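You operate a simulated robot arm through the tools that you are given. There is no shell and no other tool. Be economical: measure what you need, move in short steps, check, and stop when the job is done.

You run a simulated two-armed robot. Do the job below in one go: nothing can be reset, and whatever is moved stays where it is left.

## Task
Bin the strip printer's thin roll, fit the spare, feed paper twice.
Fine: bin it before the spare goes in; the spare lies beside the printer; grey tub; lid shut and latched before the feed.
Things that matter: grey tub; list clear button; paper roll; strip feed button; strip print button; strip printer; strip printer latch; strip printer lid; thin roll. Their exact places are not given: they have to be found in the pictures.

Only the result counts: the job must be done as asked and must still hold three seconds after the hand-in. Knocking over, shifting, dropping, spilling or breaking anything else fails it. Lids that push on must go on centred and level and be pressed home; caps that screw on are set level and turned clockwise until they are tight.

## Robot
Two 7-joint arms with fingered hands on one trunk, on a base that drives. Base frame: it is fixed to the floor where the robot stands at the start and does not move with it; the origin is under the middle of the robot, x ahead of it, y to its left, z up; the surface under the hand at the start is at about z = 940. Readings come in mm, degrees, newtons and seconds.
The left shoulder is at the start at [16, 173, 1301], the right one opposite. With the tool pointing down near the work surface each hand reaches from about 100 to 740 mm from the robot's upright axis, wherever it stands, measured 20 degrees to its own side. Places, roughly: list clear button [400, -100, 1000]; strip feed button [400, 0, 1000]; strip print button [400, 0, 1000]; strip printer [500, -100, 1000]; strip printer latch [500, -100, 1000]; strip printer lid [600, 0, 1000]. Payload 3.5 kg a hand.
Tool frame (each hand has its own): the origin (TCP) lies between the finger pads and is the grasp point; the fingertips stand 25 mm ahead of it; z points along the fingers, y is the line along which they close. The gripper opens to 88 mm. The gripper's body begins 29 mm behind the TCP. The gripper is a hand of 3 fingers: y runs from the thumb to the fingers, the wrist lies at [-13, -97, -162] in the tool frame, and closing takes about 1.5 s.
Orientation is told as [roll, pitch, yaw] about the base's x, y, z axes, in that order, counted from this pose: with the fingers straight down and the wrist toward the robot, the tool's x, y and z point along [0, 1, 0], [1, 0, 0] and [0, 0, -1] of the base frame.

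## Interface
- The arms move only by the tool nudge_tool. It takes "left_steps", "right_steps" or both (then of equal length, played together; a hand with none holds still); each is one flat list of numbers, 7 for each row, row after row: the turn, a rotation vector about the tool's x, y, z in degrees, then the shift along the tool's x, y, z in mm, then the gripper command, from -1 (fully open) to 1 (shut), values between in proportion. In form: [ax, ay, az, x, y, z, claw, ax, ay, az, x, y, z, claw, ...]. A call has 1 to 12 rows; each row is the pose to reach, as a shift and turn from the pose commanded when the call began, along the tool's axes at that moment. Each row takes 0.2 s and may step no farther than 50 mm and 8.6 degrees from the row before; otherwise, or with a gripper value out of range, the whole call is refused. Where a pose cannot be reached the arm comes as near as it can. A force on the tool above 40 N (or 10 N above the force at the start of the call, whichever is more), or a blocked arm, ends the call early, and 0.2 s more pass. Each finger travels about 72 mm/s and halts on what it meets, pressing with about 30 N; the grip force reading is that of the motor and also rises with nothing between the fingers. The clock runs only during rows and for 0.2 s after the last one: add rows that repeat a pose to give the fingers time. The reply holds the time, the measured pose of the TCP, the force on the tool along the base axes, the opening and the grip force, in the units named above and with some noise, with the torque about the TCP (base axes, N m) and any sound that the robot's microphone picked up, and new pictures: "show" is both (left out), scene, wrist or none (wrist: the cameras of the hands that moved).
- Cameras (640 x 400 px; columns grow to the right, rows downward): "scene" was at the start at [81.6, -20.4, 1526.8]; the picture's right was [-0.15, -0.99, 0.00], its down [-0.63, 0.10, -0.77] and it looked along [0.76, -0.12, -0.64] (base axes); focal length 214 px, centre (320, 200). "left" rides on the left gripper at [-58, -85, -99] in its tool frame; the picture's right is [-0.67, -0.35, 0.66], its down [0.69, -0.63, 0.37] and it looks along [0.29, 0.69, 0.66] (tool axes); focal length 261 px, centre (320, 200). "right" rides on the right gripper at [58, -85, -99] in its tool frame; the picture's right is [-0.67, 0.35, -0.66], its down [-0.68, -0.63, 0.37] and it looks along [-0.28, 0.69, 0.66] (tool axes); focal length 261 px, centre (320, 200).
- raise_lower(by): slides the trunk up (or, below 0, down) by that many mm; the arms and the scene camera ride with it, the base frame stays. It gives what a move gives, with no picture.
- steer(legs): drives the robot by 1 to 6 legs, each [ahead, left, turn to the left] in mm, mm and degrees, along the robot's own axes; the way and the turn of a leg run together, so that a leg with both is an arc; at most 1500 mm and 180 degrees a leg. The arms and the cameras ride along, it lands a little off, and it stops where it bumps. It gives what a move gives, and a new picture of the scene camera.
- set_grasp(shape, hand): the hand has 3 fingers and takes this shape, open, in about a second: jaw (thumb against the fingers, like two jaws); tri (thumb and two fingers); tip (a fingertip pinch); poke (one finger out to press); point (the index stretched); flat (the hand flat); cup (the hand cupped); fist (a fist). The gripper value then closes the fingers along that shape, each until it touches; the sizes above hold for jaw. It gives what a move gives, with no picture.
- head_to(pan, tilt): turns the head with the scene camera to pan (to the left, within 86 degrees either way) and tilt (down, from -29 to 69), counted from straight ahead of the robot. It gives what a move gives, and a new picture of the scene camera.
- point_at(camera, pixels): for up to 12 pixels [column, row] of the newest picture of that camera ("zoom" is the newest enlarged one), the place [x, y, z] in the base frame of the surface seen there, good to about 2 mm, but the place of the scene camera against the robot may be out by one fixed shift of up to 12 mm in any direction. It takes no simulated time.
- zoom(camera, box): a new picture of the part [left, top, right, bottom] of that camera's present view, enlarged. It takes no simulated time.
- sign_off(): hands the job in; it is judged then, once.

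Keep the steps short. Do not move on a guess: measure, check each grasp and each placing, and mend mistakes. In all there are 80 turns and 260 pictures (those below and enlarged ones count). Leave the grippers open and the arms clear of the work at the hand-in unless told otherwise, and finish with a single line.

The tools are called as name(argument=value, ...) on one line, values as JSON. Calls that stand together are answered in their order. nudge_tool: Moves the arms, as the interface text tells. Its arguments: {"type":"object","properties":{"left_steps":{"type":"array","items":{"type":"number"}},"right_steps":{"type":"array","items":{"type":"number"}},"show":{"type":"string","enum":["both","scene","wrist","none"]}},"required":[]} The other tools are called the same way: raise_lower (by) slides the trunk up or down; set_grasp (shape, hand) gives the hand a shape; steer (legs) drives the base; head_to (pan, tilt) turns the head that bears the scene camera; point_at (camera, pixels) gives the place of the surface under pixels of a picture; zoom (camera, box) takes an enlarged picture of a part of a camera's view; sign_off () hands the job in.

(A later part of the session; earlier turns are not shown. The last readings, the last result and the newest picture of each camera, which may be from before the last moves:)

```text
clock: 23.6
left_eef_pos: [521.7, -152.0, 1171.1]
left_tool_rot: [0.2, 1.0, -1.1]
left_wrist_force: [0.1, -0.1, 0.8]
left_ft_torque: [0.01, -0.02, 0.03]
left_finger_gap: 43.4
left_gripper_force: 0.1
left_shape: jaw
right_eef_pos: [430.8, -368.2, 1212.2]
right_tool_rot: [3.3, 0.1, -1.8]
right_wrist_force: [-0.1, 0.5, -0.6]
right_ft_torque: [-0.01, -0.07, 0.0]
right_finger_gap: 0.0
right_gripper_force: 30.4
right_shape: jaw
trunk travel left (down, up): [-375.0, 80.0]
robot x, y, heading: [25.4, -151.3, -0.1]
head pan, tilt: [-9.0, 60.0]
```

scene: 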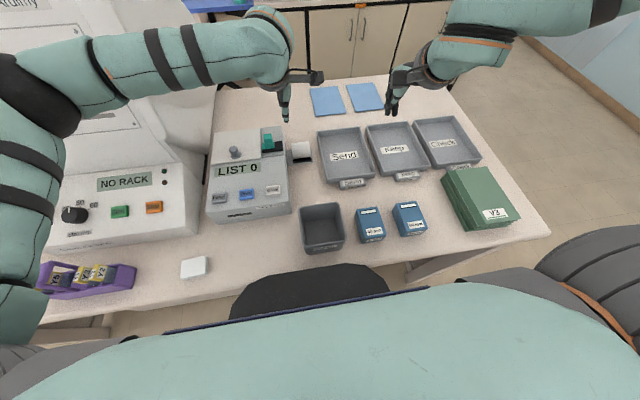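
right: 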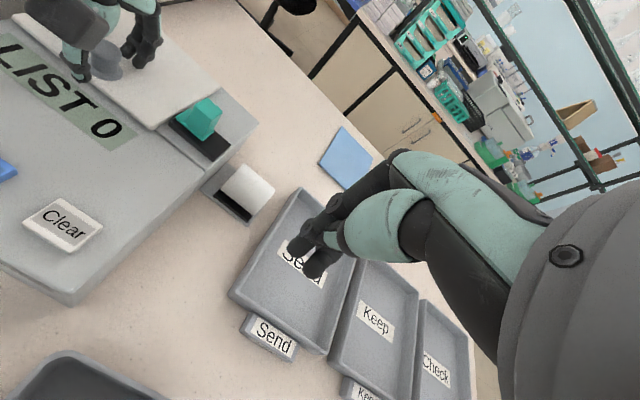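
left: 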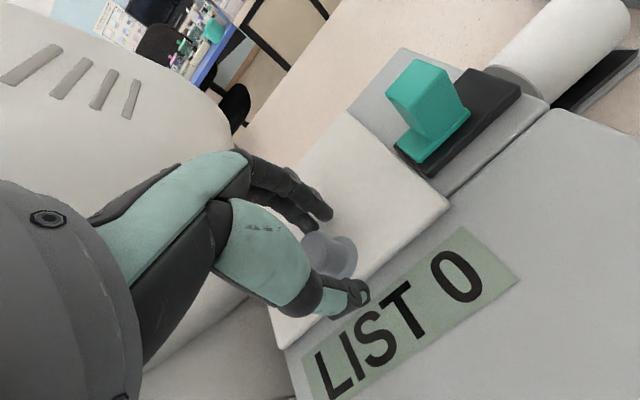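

Drove fine. The left hand goes to the knob and grips; the right hand moves to a waiting place right of and in front of the lid.

nudge_tool(left_steps=[0, 0, 0, 40, 0, 0, 0, 0, 0, 0, 80, 0, 0, 0, 0, 0, 0, 120, 0, 0, 0, 0, 0, 0, 157, -3, 20, 0, 0, 0, 0, 157, -3, 60, 0, 0, 0, 0, 157, -3, 95, 0, 0, 0, 0, 157, -3, 114, 0, 0, 0, 0, 157, -3, 114, 0.4, 0, 0, 0, 157, -3, 114, 0.8, 0, 0, 0, 157, -3, 114, 0.9], right_steps=[0, 0, 0, 0, 0, 0, 1, 0, 0, 0, 20, 0, 0, 1, 0, 0, 0, 50, 0, 0, 1, 0, 0, 0, 80, 0, 0, 1, 0, 0, 0, 110, 0, 5, 1, 0, 0, 0, 140, 0, 10, 1, 0, 0, 0, 170, 0, 15, 1, 0, 0, 0, 200, 0, 20, 1, 0, 0, 0, 225, 0, 25, 1, 0, 0, 0, 248, 0, 30, 1])

```text
clock: 25.8
left_eef_pos: [524.6, 5.2, 1057.0]
left_tool_rot: [0.0, 1.3, -1.0]
left_wrist_force: [-6.6, -1.9, -0.3]
left_ft_torque: [-0.04, 0.15, -0.03]
left_finger_gap: 8.8
left_gripper_force: 29.6
left_shape: jaw
right_eef_pos: [443.2, -118.4, 1193.2]
right_tool_rot: [3.3, 0.5, -1.8]
right_wrist_force: [0.4, 0.3, 0.4]
right_ft_torque: [-0.03, -0.02, 0.0]
right_finger_gap: 0.0
right_gripper_force: 29.6
right_shape: jaw
trunk travel left (down, up): [-375.0, 80.0]
robot x, y, heading: [21.8, -151.3, -0.2]
head pan, tilt: [-9.0, 60.0]
```

scene: 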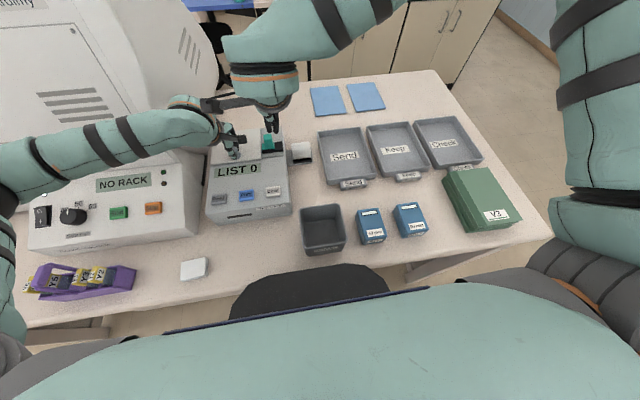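
right: 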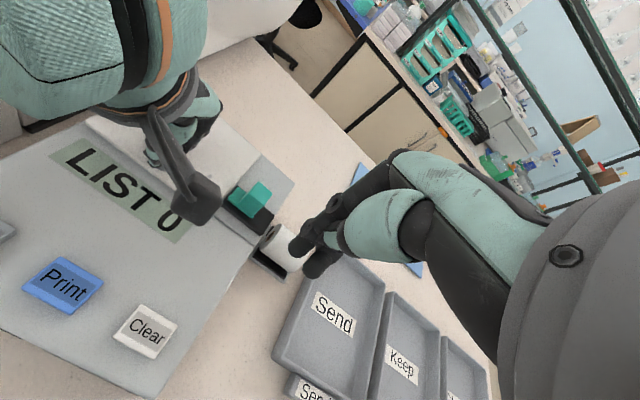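
left: 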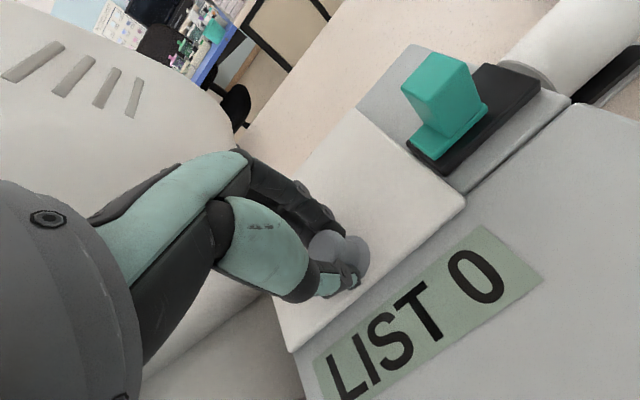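

The knob looks pinched (gap 8.8 mm). I am lifting along the arc to 36° and checking.

nudge_tool(left_steps=[4, 0, 0, 0, 2.7, -6.8, 0.9, 8, 0, 0, 0, 5.8, -13.3, 0.9, 12, 0, 0, 0, 9.5, -19.6, 0.9, 16, 0, 0, 0, 13.4, -25.7, 0.9, 20, 0, 0, 0, 18, -31.4, 0.9, 24, 0, 0, 0, 22.7, -36.8, 0.9, 28, 0, 0, 0, 27.9, -41.9, 0.9, 32, 0, 0, 0, 33.4, -46.6, 0.9, 36, 0, 0, 0, 39.3, -50.9, 0.9])

```text
clock: 27.8
left_eef_pos: [564.8, 4.9, 1107.1]
left_tool_rot: [0.3, 37.2, -0.9]
left_wrist_force: [-10.4, 2.0, 8.8]
left_ft_torque: [0.02, 0.34, -0.03]
left_finger_gap: 8.6
left_gripper_force: 29.9
left_shape: jaw
right_eef_pos: [440.5, -121.1, 1194.0]
right_tool_rot: [3.3, 0.4, -1.7]
right_wrist_force: [0.8, -0.9, 0.3]
right_ft_torque: [0.01, 0.01, 0.0]
right_finger_gap: 0.0
right_gripper_force: 29.9
right_shape: jaw
trunk travel left (down, up): [-375.0, 80.0]
robot x, y, heading: [22.0, -152.2, -0.3]
head pan, tilt: [-9.0, 60.0]
```

scene: 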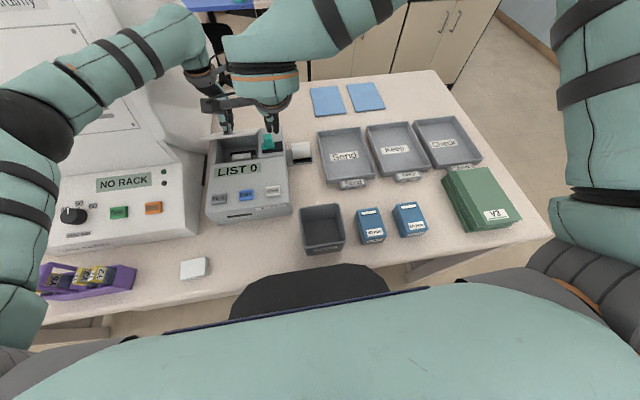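
left: 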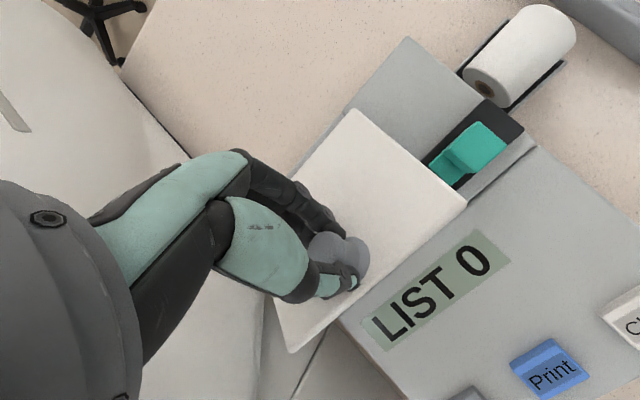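

The lid is open at 36° and still held. I am going 12° further.

nudge_tool(left_steps=[4, 0, 0, 0, 2, -6.8, 0.9, 8, 0, 0, 0, 4.8, -13.3, 0.9, 12, 0, 0, 0, 8, -19.6, 0.9])

```text
clock: 28.6
left_eef_pos: [583.5, 4.6, 1116.0]
left_tool_rot: [0.5, 49.3, -0.9]
left_wrist_force: [-7.7, 4.7, 10.2]
left_ft_torque: [0.06, 0.27, -0.01]
left_finger_gap: 8.9
left_gripper_force: 30.3
left_shape: jaw
right_eef_pos: [443.3, -120.4, 1193.5]
right_tool_rot: [3.3, 0.5, -1.7]
right_wrist_force: [-1.0, -0.4, -0.3]
right_ft_torque: [0.01, -0.01, 0.01]
right_finger_gap: 0.0
right_gripper_force: 30.2
right_shape: jaw
trunk travel left (down, up): [-375.0, 80.0]
robot x, y, heading: [22.6, -153.0, -0.5]
head pan, tilt: [-9.0, 60.0]
```

scene: 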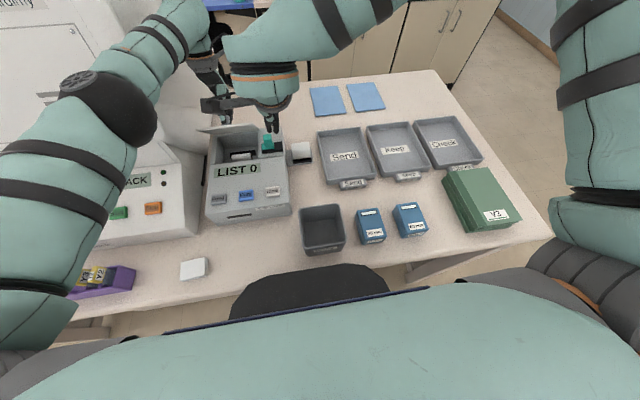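
left: 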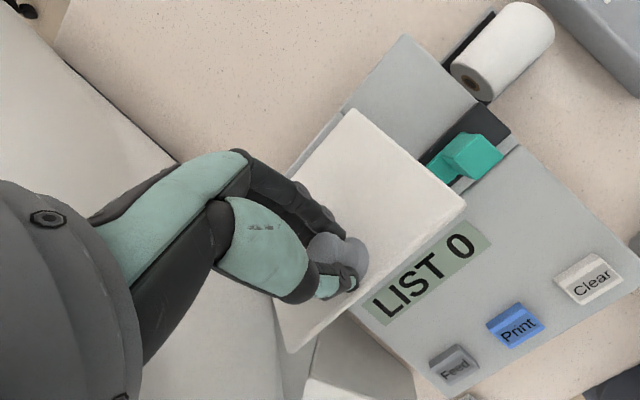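

49° and still reachable. Going 12° more.

nudge_tool(left_steps=[4, 0, 0, 0, 2.2, -6.8, 0.9, 8, 0, 0, 0, 5, -13.3, 0.9, 12, 0, 0, 0, 8.4, -19.6, 0.9])

```text
clock: 29.4
left_eef_pos: [567.7, 19.5, 1145.7]
left_tool_rot: [-0.1, 59.3, -0.9]
left_wrist_force: [15.1, -18.9, -25.4]
left_ft_torque: [-0.46, -0.47, 0.11]
left_finger_gap: 21.5
left_gripper_force: 29.7
left_shape: jaw
left hand out of reach, approached as far as the arm can: row 1, 2, 3
right_eef_pos: [452.0, -126.8, 1191.7]
right_tool_rot: [3.6, 0.8, -1.9]
right_wrist_force: [0.0, -0.4, 1.2]
right_ft_torque: [0.0, 0.01, -0.01]
right_finger_gap: 0.0
right_gripper_force: 29.3
right_shape: jaw
trunk travel left (down, up): [-375.0, 80.0]
robot x, y, heading: [23.1, -150.2, -0.4]
head pan, tilt: [-9.0, 60.0]
stopped in row 3 (left hand): the force on the tool passed its limit at 41 N (the readings are from after the stop); the commanded pose is now the measured one
```

scene: 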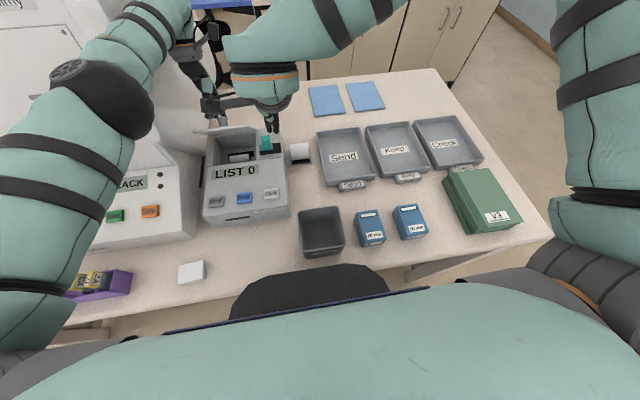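
left: 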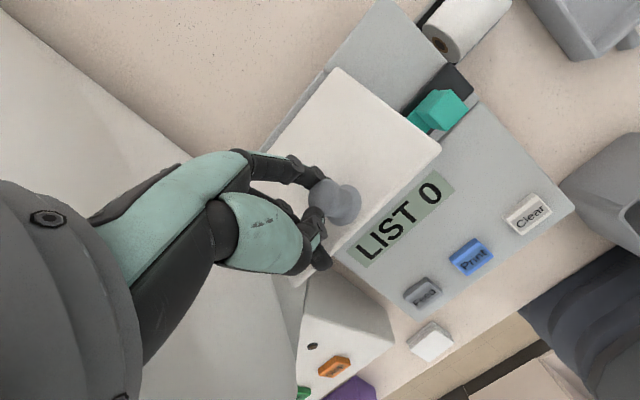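

The left hand reached its limit but still holds the lid partly open. I will measure the lid's edge before pushing it with the right hand.

point_at(camera="left", pixels=[[436, 150], [410, 165], [335, 72], [375, 175], [340, 195], [425, 120]])

zoom(camera="scene", box=[180, 60, 320, 220])

```text
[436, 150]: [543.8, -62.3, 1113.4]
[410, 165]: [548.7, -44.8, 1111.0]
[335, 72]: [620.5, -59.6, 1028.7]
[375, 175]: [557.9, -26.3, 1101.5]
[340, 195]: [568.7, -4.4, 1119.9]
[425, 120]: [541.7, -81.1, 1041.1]
```

```text
2.50 times, centred on (250, 140) of scene
```

zoom: 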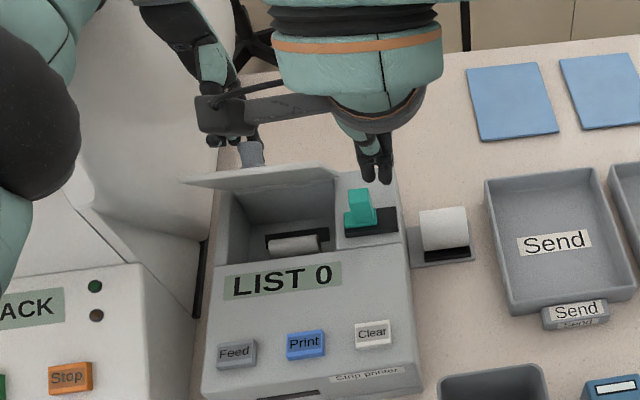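

The lid edge is at [544,-62..,1113], so it stands at about 48°. I am bringing the right hand in front of the edge at y≈-52, with tips below the edge at x≈505, then creeping ahead to touch.

nudge_tool(right_steps=[0, 0, 0, 25, 5, 0, 1, 0, 0, 0, 50, 15, 5, 1, 0, 0, 0, 75, 30, 15, 1, 0, 0, 0, 75, 42, 50, 1, 0, 0, 0, 75, 50, 90, 1, 0, 0, 0, 75, 60, 90, 1, 0, 0, 0, 75, 68, 90, 1, 0, 0, 0, 75, 76, 90, 1])

```text
clock: 30.2
left_eef_pos: [567.4, 27.0, 1146.4]
left_tool_rot: [0.4, 59.1, -0.1]
left_wrist_force: [0.1, 0.4, 0.6]
left_ft_torque: [-0.07, 0.02, 0.04]
left_finger_gap: 10.7
left_gripper_force: 29.6
left_shape: jaw
right_eef_pos: [479.7, -57.8, 1184.2]
right_tool_rot: [3.3, 0.8, -1.9]
right_wrist_force: [-0.6, 0.2, -0.6]
right_ft_torque: [0.01, 0.03, 0.0]
right_finger_gap: 0.0
right_gripper_force: 30.7
right_shape: jaw
trunk travel left (down, up): [-375.0, 80.0]
robot x, y, heading: [22.8, -151.4, -0.6]
head pan, tilt: [-9.0, 60.0]
stopped in row 3 (right hand): the force on the tool passed its limit at 99 N (the readings are from after the stop); the commanded pose is now the measured one
```

scene: 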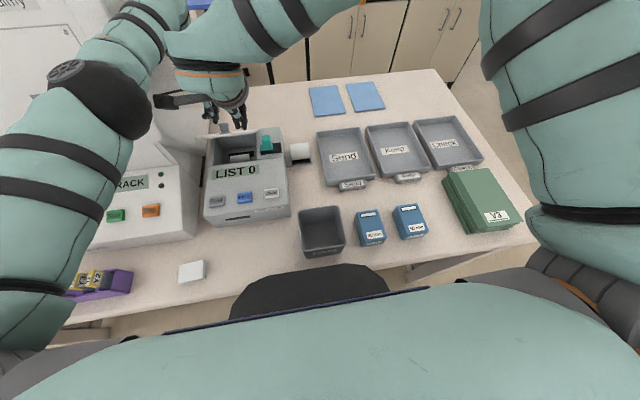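
right: 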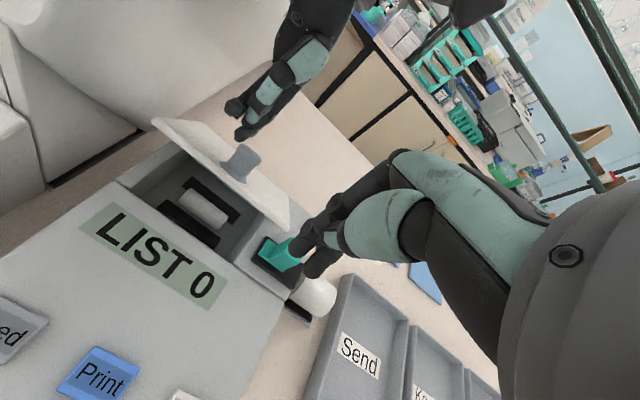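

The hands bumped and the left slipped off. The lid still appears open in the right picture, so I am waiting one row to see whether it stays there or falls.

nudge_tool(right_steps=[0, 0, 0, -5, 0, -5, 1, 0, 0, 0, -10, 0, -10, 1], show="wrist")

```text
clock: 30.8
left_eef_pos: [562.7, 28.2, 1148.2]
left_tool_rot: [-0.1, 58.9, -0.3]
left_wrist_force: [-0.2, -0.4, 0.8]
left_ft_torque: [0.01, -0.03, 0.01]
left_finger_gap: 6.0
left_gripper_force: 30.3
left_shape: jaw
right_eef_pos: [476.0, -67.6, 1196.2]
right_tool_rot: [3.1, 0.7, -1.6]
right_wrist_force: [-0.3, -0.3, 0.1]
right_ft_torque: [0.02, 0.01, 0.0]
right_finger_gap: 0.2
right_gripper_force: 29.9
right_shape: jaw
trunk travel left (down, up): [-375.0, 80.0]
robot x, y, heading: [24.1, -153.1, -0.7]
head pan, tilt: [-9.0, 60.0]
```

right: 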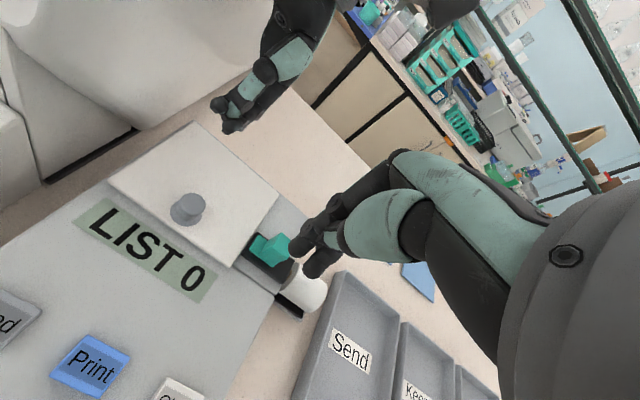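

The lid fell shut again; with the robot this far right, the left forearm crosses the right hand's space. I will drive back left, give both hands an outward yaw of 30° so that they clear each other, and retry. First I am separating and straightening the hands.

nudge_tool(right_steps=[0, 0, 0, -20, -5, -5, 0.9, 0, 0, 0, -45, -10, -10, 0.9, 0, 0, 0, -70, -15, -15, 0.9, 0, 0, 0, -95, -20, -20, 0.9, 0, 0, 0, -120, -25, -25, 0.9, 0, 0, 0, -140, -30, -30, 0.9, 0, 0, 0, -140, -30, -30, 0.9, 0, 0, 0, -140, -30, -30, 0.9], left_steps=[-4, 0, 0, 4, -20, 0, 0, -11, 0, 0, 8, -30, 5, 0, -19, 0, 0, 12, -40, 12, 0, -27, 0, 0, 16, -50, 18, 0, -35, 0, 0, 20, -60, 25, 0, -43, 0, 0, 24, -70, 32, 0, -51, 0, 0, 28, -80, 38, 0, -59, 0, 0, 32, -87, 44, 0], show="scene")

steer(legs=[[0, 150, 0], [8, 0, 0]])

```text
clock: 32.6
left_eef_pos: [476.1, 62.8, 1200.0]
left_tool_rot: [-0.1, -0.4, -0.4]
left_wrist_force: [0.5, -0.1, -0.4]
left_ft_torque: [0.0, -0.01, 0.02]
left_finger_gap: 43.5
left_gripper_force: 0.0
left_shape: jaw
right_eef_pos: [437.3, -205.4, 1219.5]
right_tool_rot: [3.0, 0.3, -1.7]
right_wrist_force: [0.2, 0.1, -1.0]
right_ft_torque: [0.01, -0.03, -0.01]
right_finger_gap: 0.1
right_gripper_force: 0.1
right_shape: jaw
trunk travel left (down, up): [-375.0, 80.0]
robot x, y, heading: [23.7, -149.2, -0.4]
head pan, tilt: [-9.0, 60.0]
```

scene: 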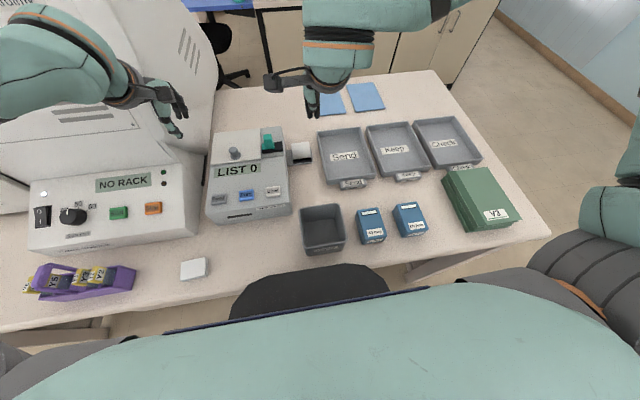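

```text
clock: 33.6
left_eef_pos: [471.4, 126.1, 1203.9]
left_tool_rot: [-1.2, -0.4, -1.5]
left_wrist_force: [-13.3, -5.1, 5.2]
left_ft_torque: [0.07, -0.43, -0.17]
left_finger_gap: 40.2
left_gripper_force: 0.0
left_shape: jaw
right_eef_pos: [436.6, -133.5, 1220.8]
right_tool_rot: [2.9, 0.3, -1.6]
right_wrist_force: [0.5, 0.6, 0.0]
right_ft_torque: [-0.05, -0.03, -0.07]
right_finger_gap: 0.1
right_gripper_force: 0.1
right_shape: jaw
trunk travel left (down, up): [-375.0, 80.0]
robot x, y, heading: [25.0, -84.0, -0.2]
head pan, tilt: [-9.0, 60.0]
stopped in leg 1: the force on the tool passed its limit at 90 N (the readings are from after the stop); the commanded pose is now the measured one
```

scene: 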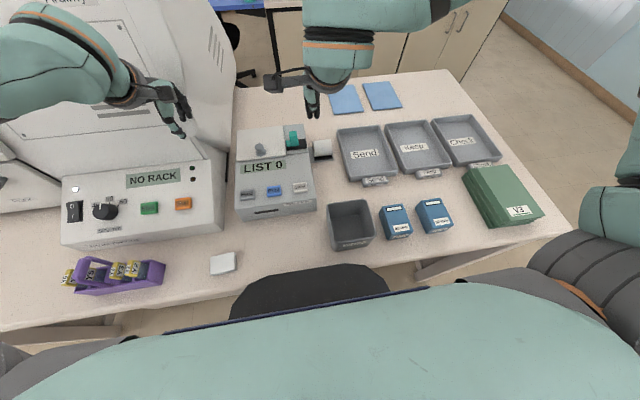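

The left hand touched the big machine while driving. I am moving both hands to the right relative to the robot, then driving the rest.

nudge_tool(left_steps=[0, 0, 0, -20, -10, 0, 0, 0, 0, 0, -50, -20, -5, 0, 0, 0, 0, -80, -20, -10, 0, 0, 0, 0, -110, -20, -10, 0, 0, 0, 0, -130, -20, -10, 0], right_steps=[0, 0, 0, -30, 0, 0, 0.9, 0, 0, 0, -60, 0, 0, 0.9, 0, 0, 0, -90, 0, 0, 0.9, 0, 0, 0, -120, 0, 0, 0.9, 0, 0, 0, -130, 0, 0, 0.9], show="none")

steer(legs=[[0, 70, 0], [8, 0, 0]])

```text
clock: 34.8
left_eef_pos: [453.6, -9.6, 1212.9]
left_tool_rot: [-0.8, -0.1, -1.2]
left_wrist_force: [-1.0, 0.1, 0.2]
left_ft_torque: [0.02, 0.0, 0.0]
left_finger_gap: 43.5
left_gripper_force: 0.1
left_shape: jaw
right_eef_pos: [437.4, -268.6, 1211.2]
right_tool_rot: [3.3, 0.5, -1.6]
right_wrist_force: [-0.6, -0.1, -0.8]
right_ft_torque: [0.0, 0.02, 0.0]
right_finger_gap: 0.1
right_gripper_force: 0.1
right_shape: jaw
trunk travel left (down, up): [-375.0, 80.0]
robot x, y, heading: [26.6, -81.4, -0.6]
head pan, tilt: [-9.0, 60.0]
```

```text
clock: 36.2
left_eef_pos: [460.7, 69.4, 1214.3]
left_tool_rot: [-1.0, -0.1, -1.2]
left_wrist_force: [-0.5, -0.4, 0.7]
left_ft_torque: [-0.02, -0.02, 0.02]
left_finger_gap: 43.9
left_gripper_force: 0.1
left_shape: jaw
right_eef_pos: [443.4, -190.3, 1213.1]
right_tool_rot: [3.0, 0.2, -1.7]
right_wrist_force: [-0.7, -1.1, -0.4]
right_ft_torque: [-0.03, -0.01, -0.02]
right_finger_gap: 0.0
right_gripper_force: 0.0
right_shape: jaw
trunk travel left (down, up): [-375.0, 80.0]
robot x, y, heading: [33.0, -9.6, -0.4]
head pan, tilt: [-9.0, 60.0]
```

scene: 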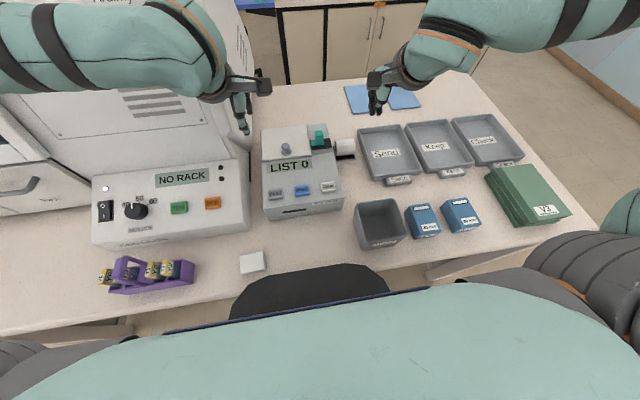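

Now at [33,-10]. I am turning the left hand to yaw -30 while moving it above the knob, and the right hand to yaw +30 in place.

nudge_tool(left_steps=[0, 0, 5, -11, 10, 10, 0, 0, 0, 10, -22, 20, 20, 0, 0, 0, 15, -33, 30, 35, 0, 0, 0, 20, -44, 40, 50, 0, 0, 0, 25, -55, 50, 65, 0, 0, 0, 29, -65, 58, 80, 0], right_steps=[0, 0, -5, 0, 0, 0, 1, 0, 0, -10, 0, 0, 0, 1, 0, 0, -15, 0, 0, 0, 1, 0, 0, -20, 5, 0, 0, 1, 0, 0, -25, 10, 0, 0, 1, 0, 0, -29, 10, 0, 0, 1])

```text
clock: 37.6
left_eef_pos: [519.8, -3.3, 1133.8]
left_tool_rot: [-0.6, -0.4, -30.3]
left_wrist_force: [-0.1, -0.2, 0.1]
left_ft_torque: [-0.02, 0.0, 0.02]
left_finger_gap: 43.9
left_gripper_force: 0.0
left_shape: jaw
right_eef_pos: [445.8, -186.8, 1211.9]
right_tool_rot: [3.1, -1.1, 27.4]
right_wrist_force: [-0.1, -0.5, 0.4]
right_ft_torque: [-0.01, 0.0, 0.03]
right_finger_gap: 0.0
right_gripper_force: 29.9
right_shape: jaw
trunk travel left (down, up): [-375.0, 80.0]
robot x, y, heading: [31.6, -9.9, -0.6]
head pan, tilt: [-9.0, 60.0]
```

scene: 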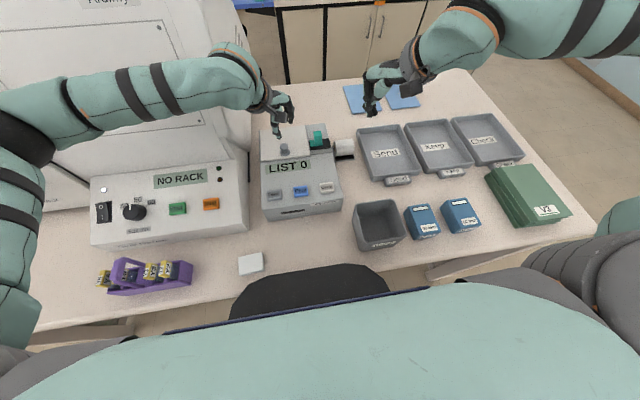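
right: 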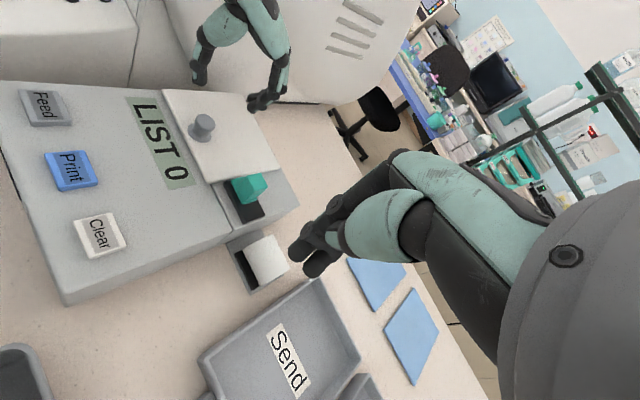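
left: 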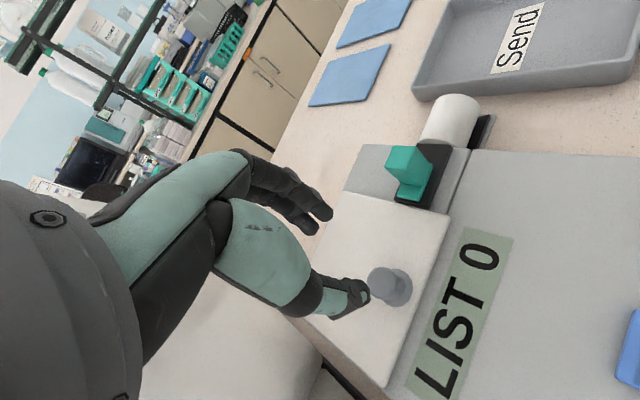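

Both yaws were reached cleanly. I will measure the knob in the left picture before going down.

point_at(camera="left", pixels=[[378, 283], [392, 290], [400, 285], [448, 228], [344, 195], [372, 296]])

```text
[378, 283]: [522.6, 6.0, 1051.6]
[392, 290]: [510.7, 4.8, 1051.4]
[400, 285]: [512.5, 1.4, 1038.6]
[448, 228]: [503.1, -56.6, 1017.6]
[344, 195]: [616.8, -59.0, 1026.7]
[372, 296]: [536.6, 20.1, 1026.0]
```

The knob is centred at about [519,6]. I am lowering the left hand 77 mm with a small correction and gripping.

nudge_tool(left_steps=[0, 0, 0, 7, -5, 35, 0, 0, 0, 0, 7, -5, 65, 0, 0, 0, 0, 7, -5, 77, 0, 0, 0, 0, 7, -5, 77, 0.4, 0, 0, 0, 7, -5, 77, 0.9, 0, 0, 0, 7, -5, 77, 0.9], show="wrist")

```text
clock: 39.0
left_eef_pos: [518.3, 4.9, 1055.5]
left_tool_rot: [-0.6, -0.5, -30.3]
left_wrist_force: [-0.5, -3.4, -0.5]
left_ft_torque: [-0.09, -0.07, -0.03]
left_finger_gap: 13.8
left_gripper_force: 30.1
left_shape: jaw
right_eef_pos: [447.2, -185.3, 1212.1]
right_tool_rot: [2.9, -1.2, 27.4]
right_wrist_force: [0.1, -0.5, 0.0]
right_ft_torque: [0.0, -0.01, -0.04]
right_finger_gap: 0.0
right_gripper_force: 29.8
right_shape: jaw
trunk travel left (down, up): [-375.0, 80.0]
robot x, y, heading: [31.5, -13.3, -0.5]
head pan, tilt: [-9.0, 60.0]
```

left: 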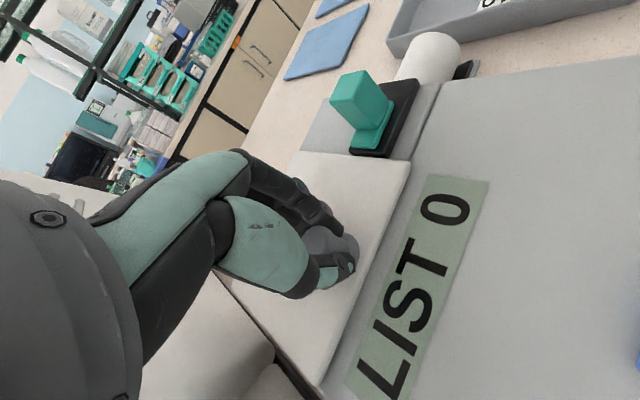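

A good grip (13.8 mm). I am lifting along the arc about the base y axis to 40°.

nudge_tool(left_steps=[3.45, -2.02, 0, 1.4, 2.3, -6.8, 0.9, 6.9, -4.04, 0, 2.9, 5.0, -13.3, 0.9, 10.36, -6.06, 0, 4.8, 8.2, -19.6, 0.9, 13.8, -8.1, 0, 6.8, 11.6, -25.7, 0.9, 17.3, -10.1, 0, 9.1, 15.5, -31.4, 0.9, 20.7, -12.1, 0, 11.5, 19.6, -36.8, 0.9, 24.2, -14.1, 0, 14.1, 24.1, -41.9, 0.9, 27.6, -16.2, 0, 16.9, 28.8, -46.6, 0.9, 31.1, -18.2, 0, 19.8, 33.9, -50.9, 0.9, 34.5, -20.2, 0, 22.9, 39.2, -54.8, 0.9])

```text
clock: 41.4
left_eef_pos: [543.7, -47.8, 1122.8]
left_tool_rot: [-22.3, 32.6, -39.9]
left_wrist_force: [0.4, -0.4, -0.1]
left_ft_torque: [-0.01, -0.02, 0.02]
left_finger_gap: 9.7
left_gripper_force: 30.9
left_shape: jaw
right_eef_pos: [420.4, -231.7, 1215.6]
right_tool_rot: [3.2, -2.3, 25.0]
right_wrist_force: [-0.6, -1.0, 0.5]
right_ft_torque: [0.01, -0.02, 0.0]
right_finger_gap: 0.0
right_gripper_force: 29.7
right_shape: jaw
trunk travel left (down, up): [-375.0, 80.0]
robot x, y, heading: [28.6, -25.4, -2.6]
head pan, tilt: [-9.0, 60.0]
stopped in row 10 (left hand): the arm was blocked; the commanded pose is now the measured one
```

scene: 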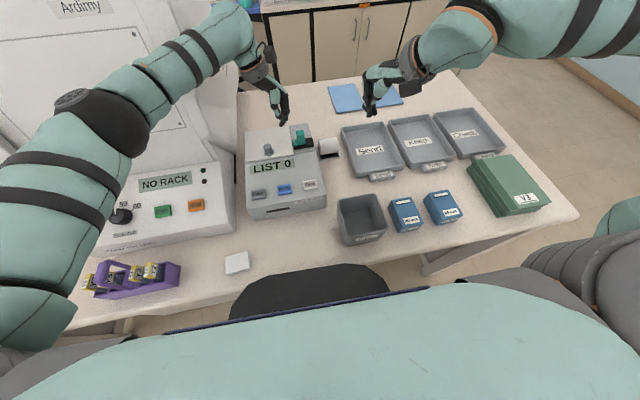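
left: 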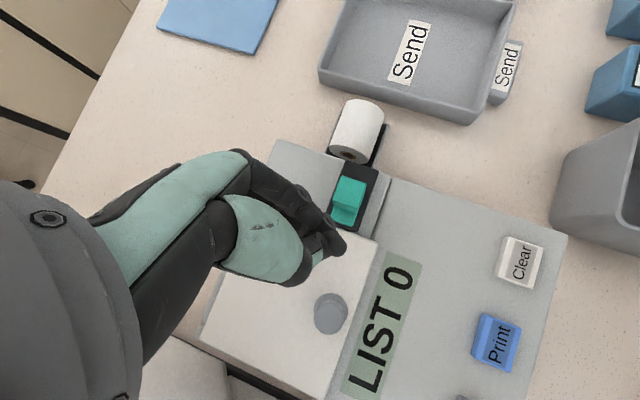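

The left forearm met the big machine with the yawed pose, and the lid fell shut again. I will go back to yaw 0 on the left, from a robot place a little further right (y≈-60), with the right hand yawed +27 so its camera clears the left forearm. First I am straightening the left hand.

nudge_tool(left_steps=[0, 0, 0, -6, -10, -15, 0, -7, 4, 0, -12, -20, -30, 0, -14, 8, 0, -18, -30, -45, 0, -21, 12, 0, -22, -37, -55, 0, -28, 16, 0, -22, -37, -55, 0, -34.5, 20.2, 0, -22, -37, -55, 0], show="none")

steer(legs=[[0, -40, 2.5]])

```text
clock: 42.8
left_eef_pos: [566.2, -27.0, 1183.3]
left_tool_rot: [-0.9, -0.8, -32.7]
left_wrist_force: [-0.4, -0.1, -0.9]
left_ft_torque: [0.0, -0.01, -0.03]
left_finger_gap: 43.6
left_gripper_force: 0.1
left_shape: jaw
right_eef_pos: [440.4, -213.2, 1212.2]
right_tool_rot: [2.9, -1.0, 25.2]
right_wrist_force: [0.7, 0.1, 1.1]
right_ft_torque: [-0.01, -0.02, 0.02]
right_finger_gap: 0.0
right_gripper_force: 29.8
right_shape: jaw
trunk travel left (down, up): [-375.0, 80.0]
robot x, y, heading: [31.7, -25.3, -2.6]
head pan, tilt: [-9.0, 60.0]
```

```text
clock: 43.7
left_eef_pos: [563.3, -37.5, 1183.2]
left_tool_rot: [-1.1, -0.8, -30.1]
left_wrist_force: [0.8, 0.4, 0.1]
left_ft_torque: [-0.03, -0.03, 0.01]
left_finger_gap: 43.7
left_gripper_force: 0.1
left_shape: jaw
right_eef_pos: [447.2, -228.8, 1213.2]
right_tool_rot: [2.5, -0.8, 27.7]
right_wrist_force: [0.6, 0.6, 0.2]
right_ft_torque: [-0.02, -0.01, 0.02]
right_finger_gap: 0.0
right_gripper_force: 30.1
right_shape: jaw
trunk travel left (down, up): [-375.0, 80.0]
robot x, y, heading: [30.6, -65.1, -0.0]
head pan, tilt: [-9.0, 60.0]
```

scene: 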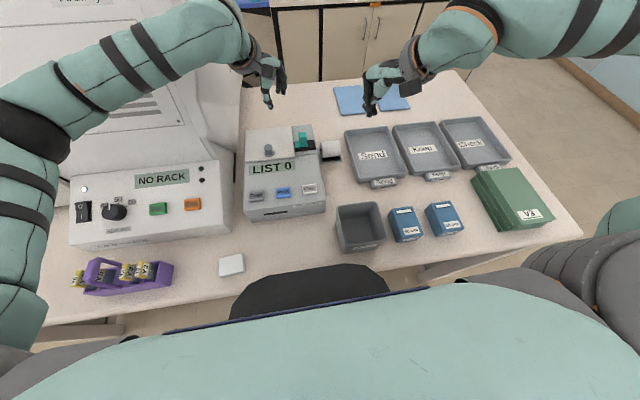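

Robot at [31,-65]. Left: turn back to yaw 0 and go down onto the knob, then grip. Right: to a waiting place at [460,-140,1185].

nudge_tool(left_steps=[0, 0, -5, 3, -10, 5, 0, 0, 0, -10, 5, -20, 15, 0, 0, 0, -15, 8, -30, 25, 0, 0, 0, -20, 10, -40, 35, 0, 0, 0, -25, 13, -50, 45, 0, 0, 0, -30, 15, -60, 55, 0, 0, 0, -30, 15, -60, 90, 0, 0, 0, -30, 15, -60, 115, 0, 0, 0, -30, 15, -60, 127, 0, 0, 0, -30, 15, -60, 127, 0.4, 0, 0, -30, 15, -60, 127, 0.9, 0, 0, -30, 15, -60, 127, 0.9], right_steps=[0, 0, 0, 0, 0, 0, 1, 0, 0, 0, 0, 0, 0, 1, 0, 0, 0, 0, 0, 0, 1, 0, 0, 0, 10, 7, 4, 1, 0, 0, 0, 20, 14, 8, 1, 0, 0, 0, 30, 21, 12, 1, 0, 0, 0, 40, 28, 16, 1, 0, 0, 0, 50, 35, 20, 1, 0, 0, 0, 60, 43, 24, 1, 0, 0, 0, 72, 53, 28, 1, 0, 0, 0, 72, 53, 28, 1, 0, 0, 0, 72, 53, 28, 1])

```text
clock: 46.3
left_eef_pos: [518.6, -5.0, 1054.1]
left_tool_rot: [-1.0, -0.2, -0.2]
left_wrist_force: [1.5, -3.0, 0.7]
left_ft_torque: [0.01, -0.22, 0.03]
left_finger_gap: 6.7
left_gripper_force: 29.3
left_shape: jaw
right_eef_pos: [461.5, -146.1, 1188.2]
right_tool_rot: [2.9, -1.1, 27.7]
right_wrist_force: [1.2, 0.2, -0.6]
right_ft_torque: [0.0, -0.02, -0.01]
right_finger_gap: 0.0
right_gripper_force: 29.9
right_shape: jaw
trunk travel left (down, up): [-375.0, 80.0]
robot x, y, heading: [29.4, -66.1, -0.1]
head pan, tilt: [-9.0, 60.0]
```

scene: 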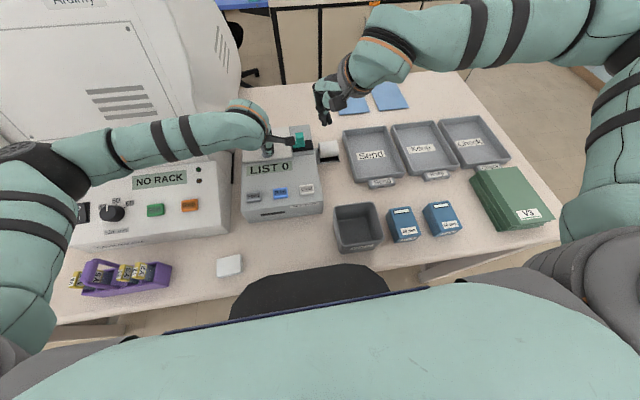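
right: 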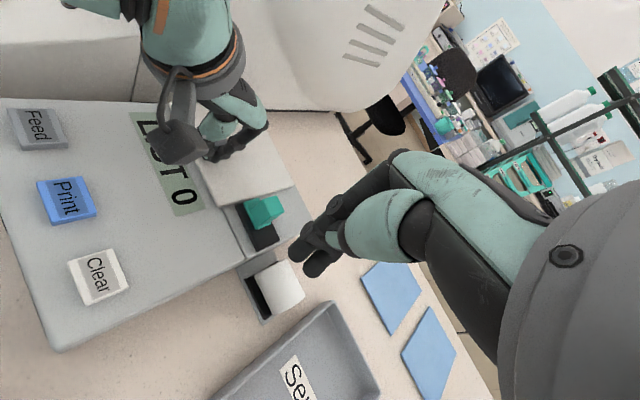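
left: 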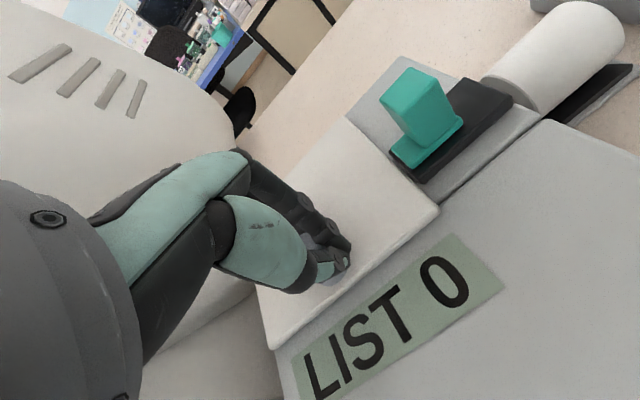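

The grip is about 10 mm off centre in y (gap 6.7). I am opening, shifting +10 mm in y, and closing again.

nudge_tool(left_steps=[0, 0, 0, 0, 0, 0, 0.4, 0, 0, 0, 0, 0, 0, 0, 0, 0, 0, 0, 0, 0, 0, 0, 0, 0, 10, 0, -2, 0, 0, 0, 0, 10, 0, -2, 0.4, 0, 0, 0, 10, 0, -2, 0.9, 0, 0, 0, 10, 0, -2, 0.9], show="wrist")

```text
clock: 47.9
left_eef_pos: [518.7, 5.8, 1055.6]
left_tool_rot: [-1.1, -0.2, -0.1]
left_wrist_force: [0.9, 0.5, -0.2]
left_ft_torque: [0.03, -0.1, 0.06]
left_finger_gap: 13.5
left_gripper_force: 29.8
left_shape: jaw
right_eef_pos: [460.9, -146.2, 1188.7]
right_tool_rot: [3.0, -1.1, 27.9]
right_wrist_force: [1.1, -0.9, 1.2]
right_ft_torque: [-0.02, -0.03, -0.01]
right_finger_gap: 0.1
right_gripper_force: 29.8
right_shape: jaw
trunk travel left (down, up): [-375.0, 80.0]
robot x, y, heading: [30.3, -66.9, 0.3]
head pan, tilt: [-9.0, 60.0]
```

left: 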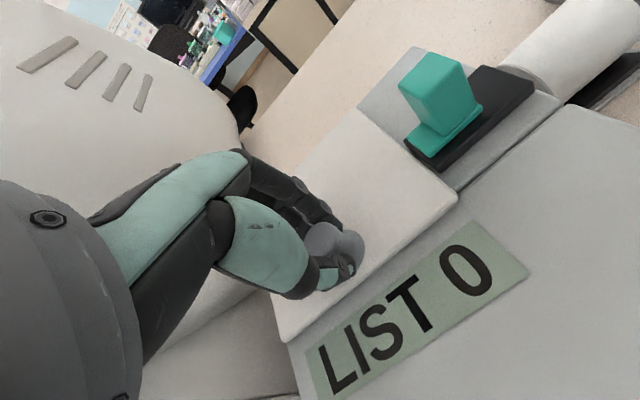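

The grip is centred (13.5 mm). I am lifting along the arc to 44°.

nudge_tool(left_steps=[4, 0, 0, 0, 2.7, -6.8, 0.9, 8, 0, 0, 0, 5.8, -13.3, 0.9, 12, 0, 0, 0, 9.5, -19.6, 0.9, 16, 0, 0, 0, 13.4, -25.7, 0.9, 20, 0, 0, 0, 18, -31.4, 0.9, 24, 0, 0, 0, 22.7, -36.8, 0.9, 28, 0, 0, 0, 27.9, -41.9, 0.9, 32, 0, 0, 0, 33.4, -46.6, 0.9, 36, 0, 0, 0, 39.3, -50.9, 0.9, 40, 0, 0, 0, 45.4, -54.8, 0.9, 43, 0, 0, 0, 50.2, -57.5, 0.9])

```text
clock: 50.3
left_eef_pos: [555.8, 1.7, 1122.3]
left_tool_rot: [-0.7, 42.0, -0.8]
left_wrist_force: [21.9, 16.3, -20.5]
left_ft_torque: [0.48, -0.93, -0.1]
left_finger_gap: 14.3
left_gripper_force: 30.1
left_shape: jaw
right_eef_pos: [446.4, -150.3, 1193.6]
right_tool_rot: [2.9, -2.0, 27.8]
right_wrist_force: [-0.1, 0.7, -0.4]
right_ft_torque: [-0.03, -0.01, 0.04]
right_finger_gap: 0.0
right_gripper_force: 30.4
right_shape: jaw
trunk travel left (down, up): [-375.0, 80.0]
robot x, y, heading: [29.4, -64.4, 0.0]
head pan, tilt: [-9.0, 60.0]
```

scene: 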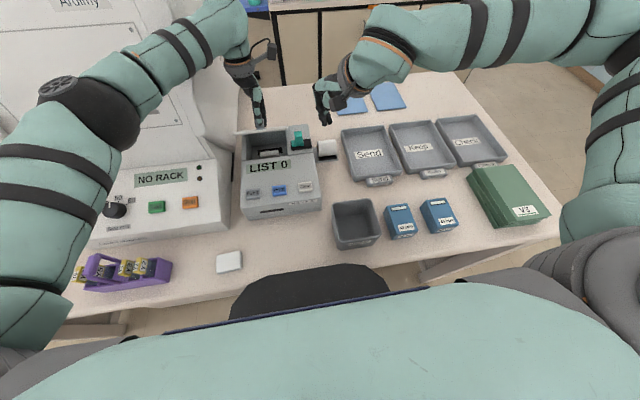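
left: 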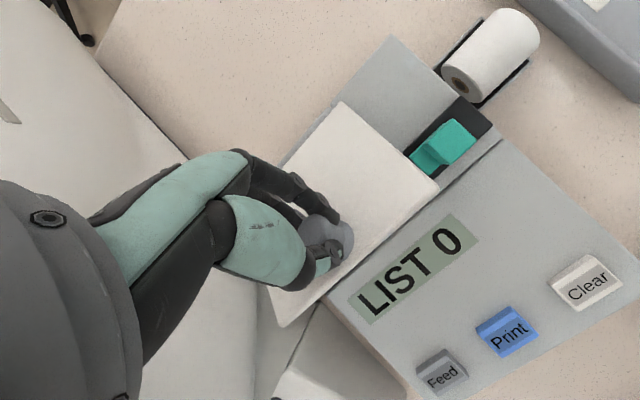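

The lid is up and held, though with about 30 N on the hand. I will measure the lid edge.

point_at(camera="left", pixels=[[435, 190], [415, 205], [340, 105], [380, 225], [350, 262]])

zoom(camera="scene", box=[200, 30, 380, 180])

```text
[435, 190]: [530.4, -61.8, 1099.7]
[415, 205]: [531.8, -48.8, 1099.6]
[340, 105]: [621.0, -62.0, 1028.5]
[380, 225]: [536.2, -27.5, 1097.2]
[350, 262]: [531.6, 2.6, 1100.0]
```

```text
2.67 times, centred on (290, 105) of scene
```

zoom: 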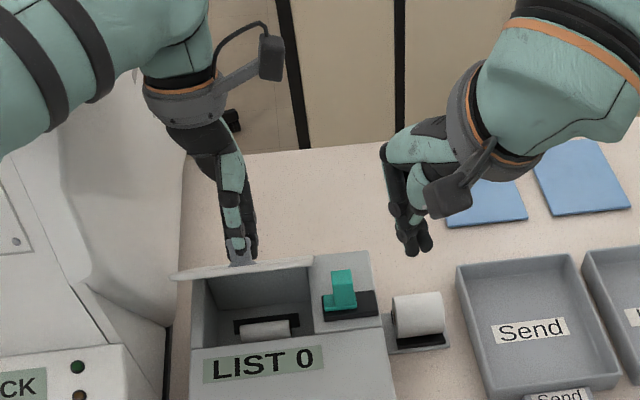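

The lid edge is at [531,-62..2,1100], about 38°, and the view is clear. I am bringing the right fingers to [490,-55], lowering tips to ~1063, and creeping ahead to x≈515.

nudge_tool(right_steps=[0, 0, 0, 20, 26, 5, 1, 0, 0, 0, 42, 54, 15, 1, 0, 0, 0, 63.6, 83, 29, 1, 0, 0, 0, 63.6, 83, 65, 1, 0, 0, 0, 63.6, 83, 106, 1, 0, 0, 0, 56.6, 96.3, 106, 1, 0, 0, 0, 52, 105, 106, 1])

```text
clock: 51.9
left_eef_pos: [556.3, 3.3, 1121.7]
left_tool_rot: [-0.8, 42.1, -0.8]
left_wrist_force: [14.1, 9.5, -8.3]
left_ft_torque: [0.32, -0.64, -0.06]
left_finger_gap: 14.4
left_gripper_force: 29.8
left_shape: jaw
right_eef_pos: [507.9, -45.1, 1095.2]
right_tool_rot: [3.4, -1.7, 28.4]
right_wrist_force: [-26.7, -3.1, 20.4]
right_ft_torque: [-0.02, -0.63, -0.13]
right_finger_gap: 0.0
right_gripper_force: 29.9
right_shape: jaw
trunk travel left (down, up): [-375.0, 80.0]
robot x, y, heading: [30.2, -68.7, -0.1]
head pan, tilt: [-9.0, 60.0]
stopped in row 7 (right hand): the force on the tool passed its limit at 47 N (the readings are from after the stop); the commanded pose is now the measured one
```

scene: 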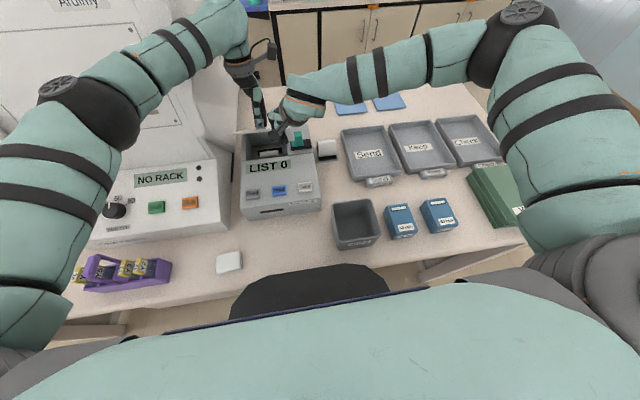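
right: 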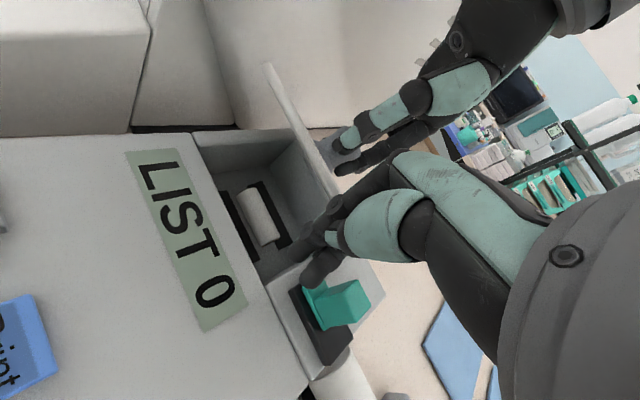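

The right fingers touch the lid's underside near its edge and block it from falling. The left hand now opens, slides +y off the knob and rises; then the right pushes along the arc.

nudge_tool(left_steps=[0, 0, 0, 0, 0, 0, 0.5, 0, 0, 0, 0, 0, 0, 0, 0, 0, 0, 0, 0, 0, -0.3, 0, 0, 0, 18, 0, 0, -0.3, 0, 0, 0, 35, 0, 0, -0.3, 0, 0, 0, 35, -18, -20, -0.3, 0, 0, 0, 35, -36, -40, -0.3, 0, 0, 0, 35, -54, -59, -0.3, 0, 0, 0, 35, -64, -59, -0.3, 0, 0, 0, 35, -74, -59, -0.3, 0, 0, 0, 35, -84, -59, -0.3, 0, 0, 0, 35, -84, -59, -0.3], right_steps=[0, 0, 0, 0, 0, 0, 1, 0, 0, 0, 0, 0, 0, 1, 0, 0, 0, 0, 0, 0, 1, 0, 0, 0, 0, 0, 0, 1, 0, 0, 0, 0, 0, 0, 1, 0, 0, 0, 0, 0, 0, 1, 0, 0, 0, 0, 0, 0, 1, 0, 0, 0, -3.3, 6.2, -7, 1, 0, 0, 0, -6.7, 12.3, -14, 1, 0, 0, 0, -10.5, 19.4, -20, 1, 0, 0, 0, -14.3, 26.4, -25, 1, 0, 0, 0, -18.6, 34.3, -29, 1])

```text
clock: 52.6
left_eef_pos: [558.0, 0.2, 1120.9]
left_tool_rot: [-1.3, 42.1, -1.4]
left_wrist_force: [0.0, 1.0, -0.4]
left_ft_torque: [0.03, 0.0, 0.02]
left_finger_gap: 56.8
left_gripper_force: 0.1
left_shape: jaw
right_eef_pos: [507.1, -43.7, 1095.4]
right_tool_rot: [3.3, -1.8, 28.6]
right_wrist_force: [-24.2, -1.3, 20.1]
right_ft_torque: [-0.03, -0.63, -0.08]
right_finger_gap: 0.1
right_gripper_force: 30.3
right_shape: jaw
trunk travel left (down, up): [-375.0, 80.0]
robot x, y, heading: [29.0, -63.5, -0.2]
head pan, tilt: [-9.0, 60.0]
stopped in row 3 (right hand): the force on the tool passed its limit at 44 N (the readings are from after the stop); the commanded pose is now the measured one
```

scene: 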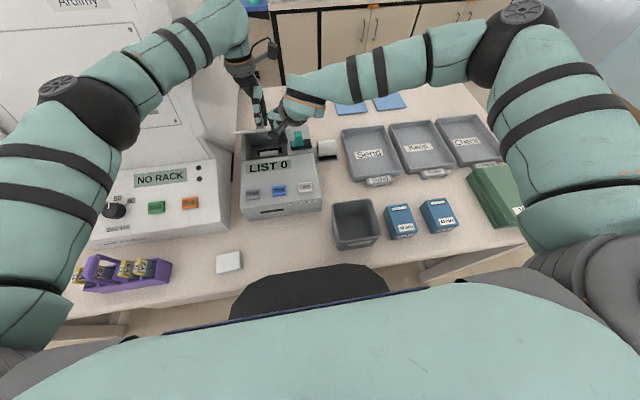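
right: 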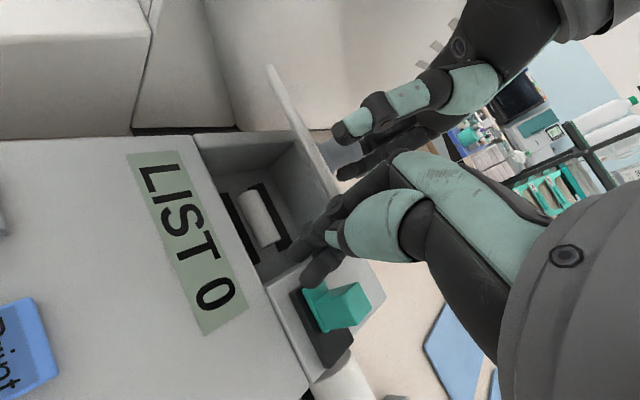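
left: 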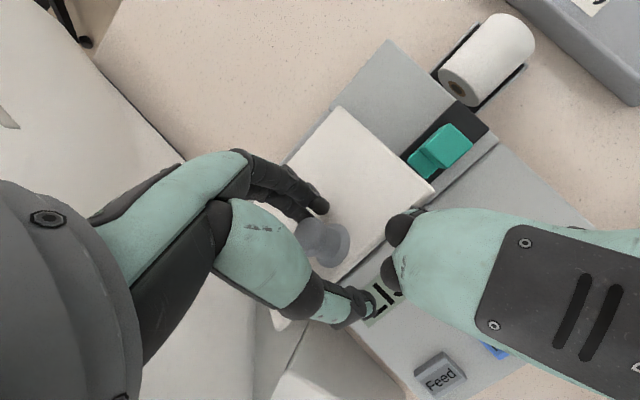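

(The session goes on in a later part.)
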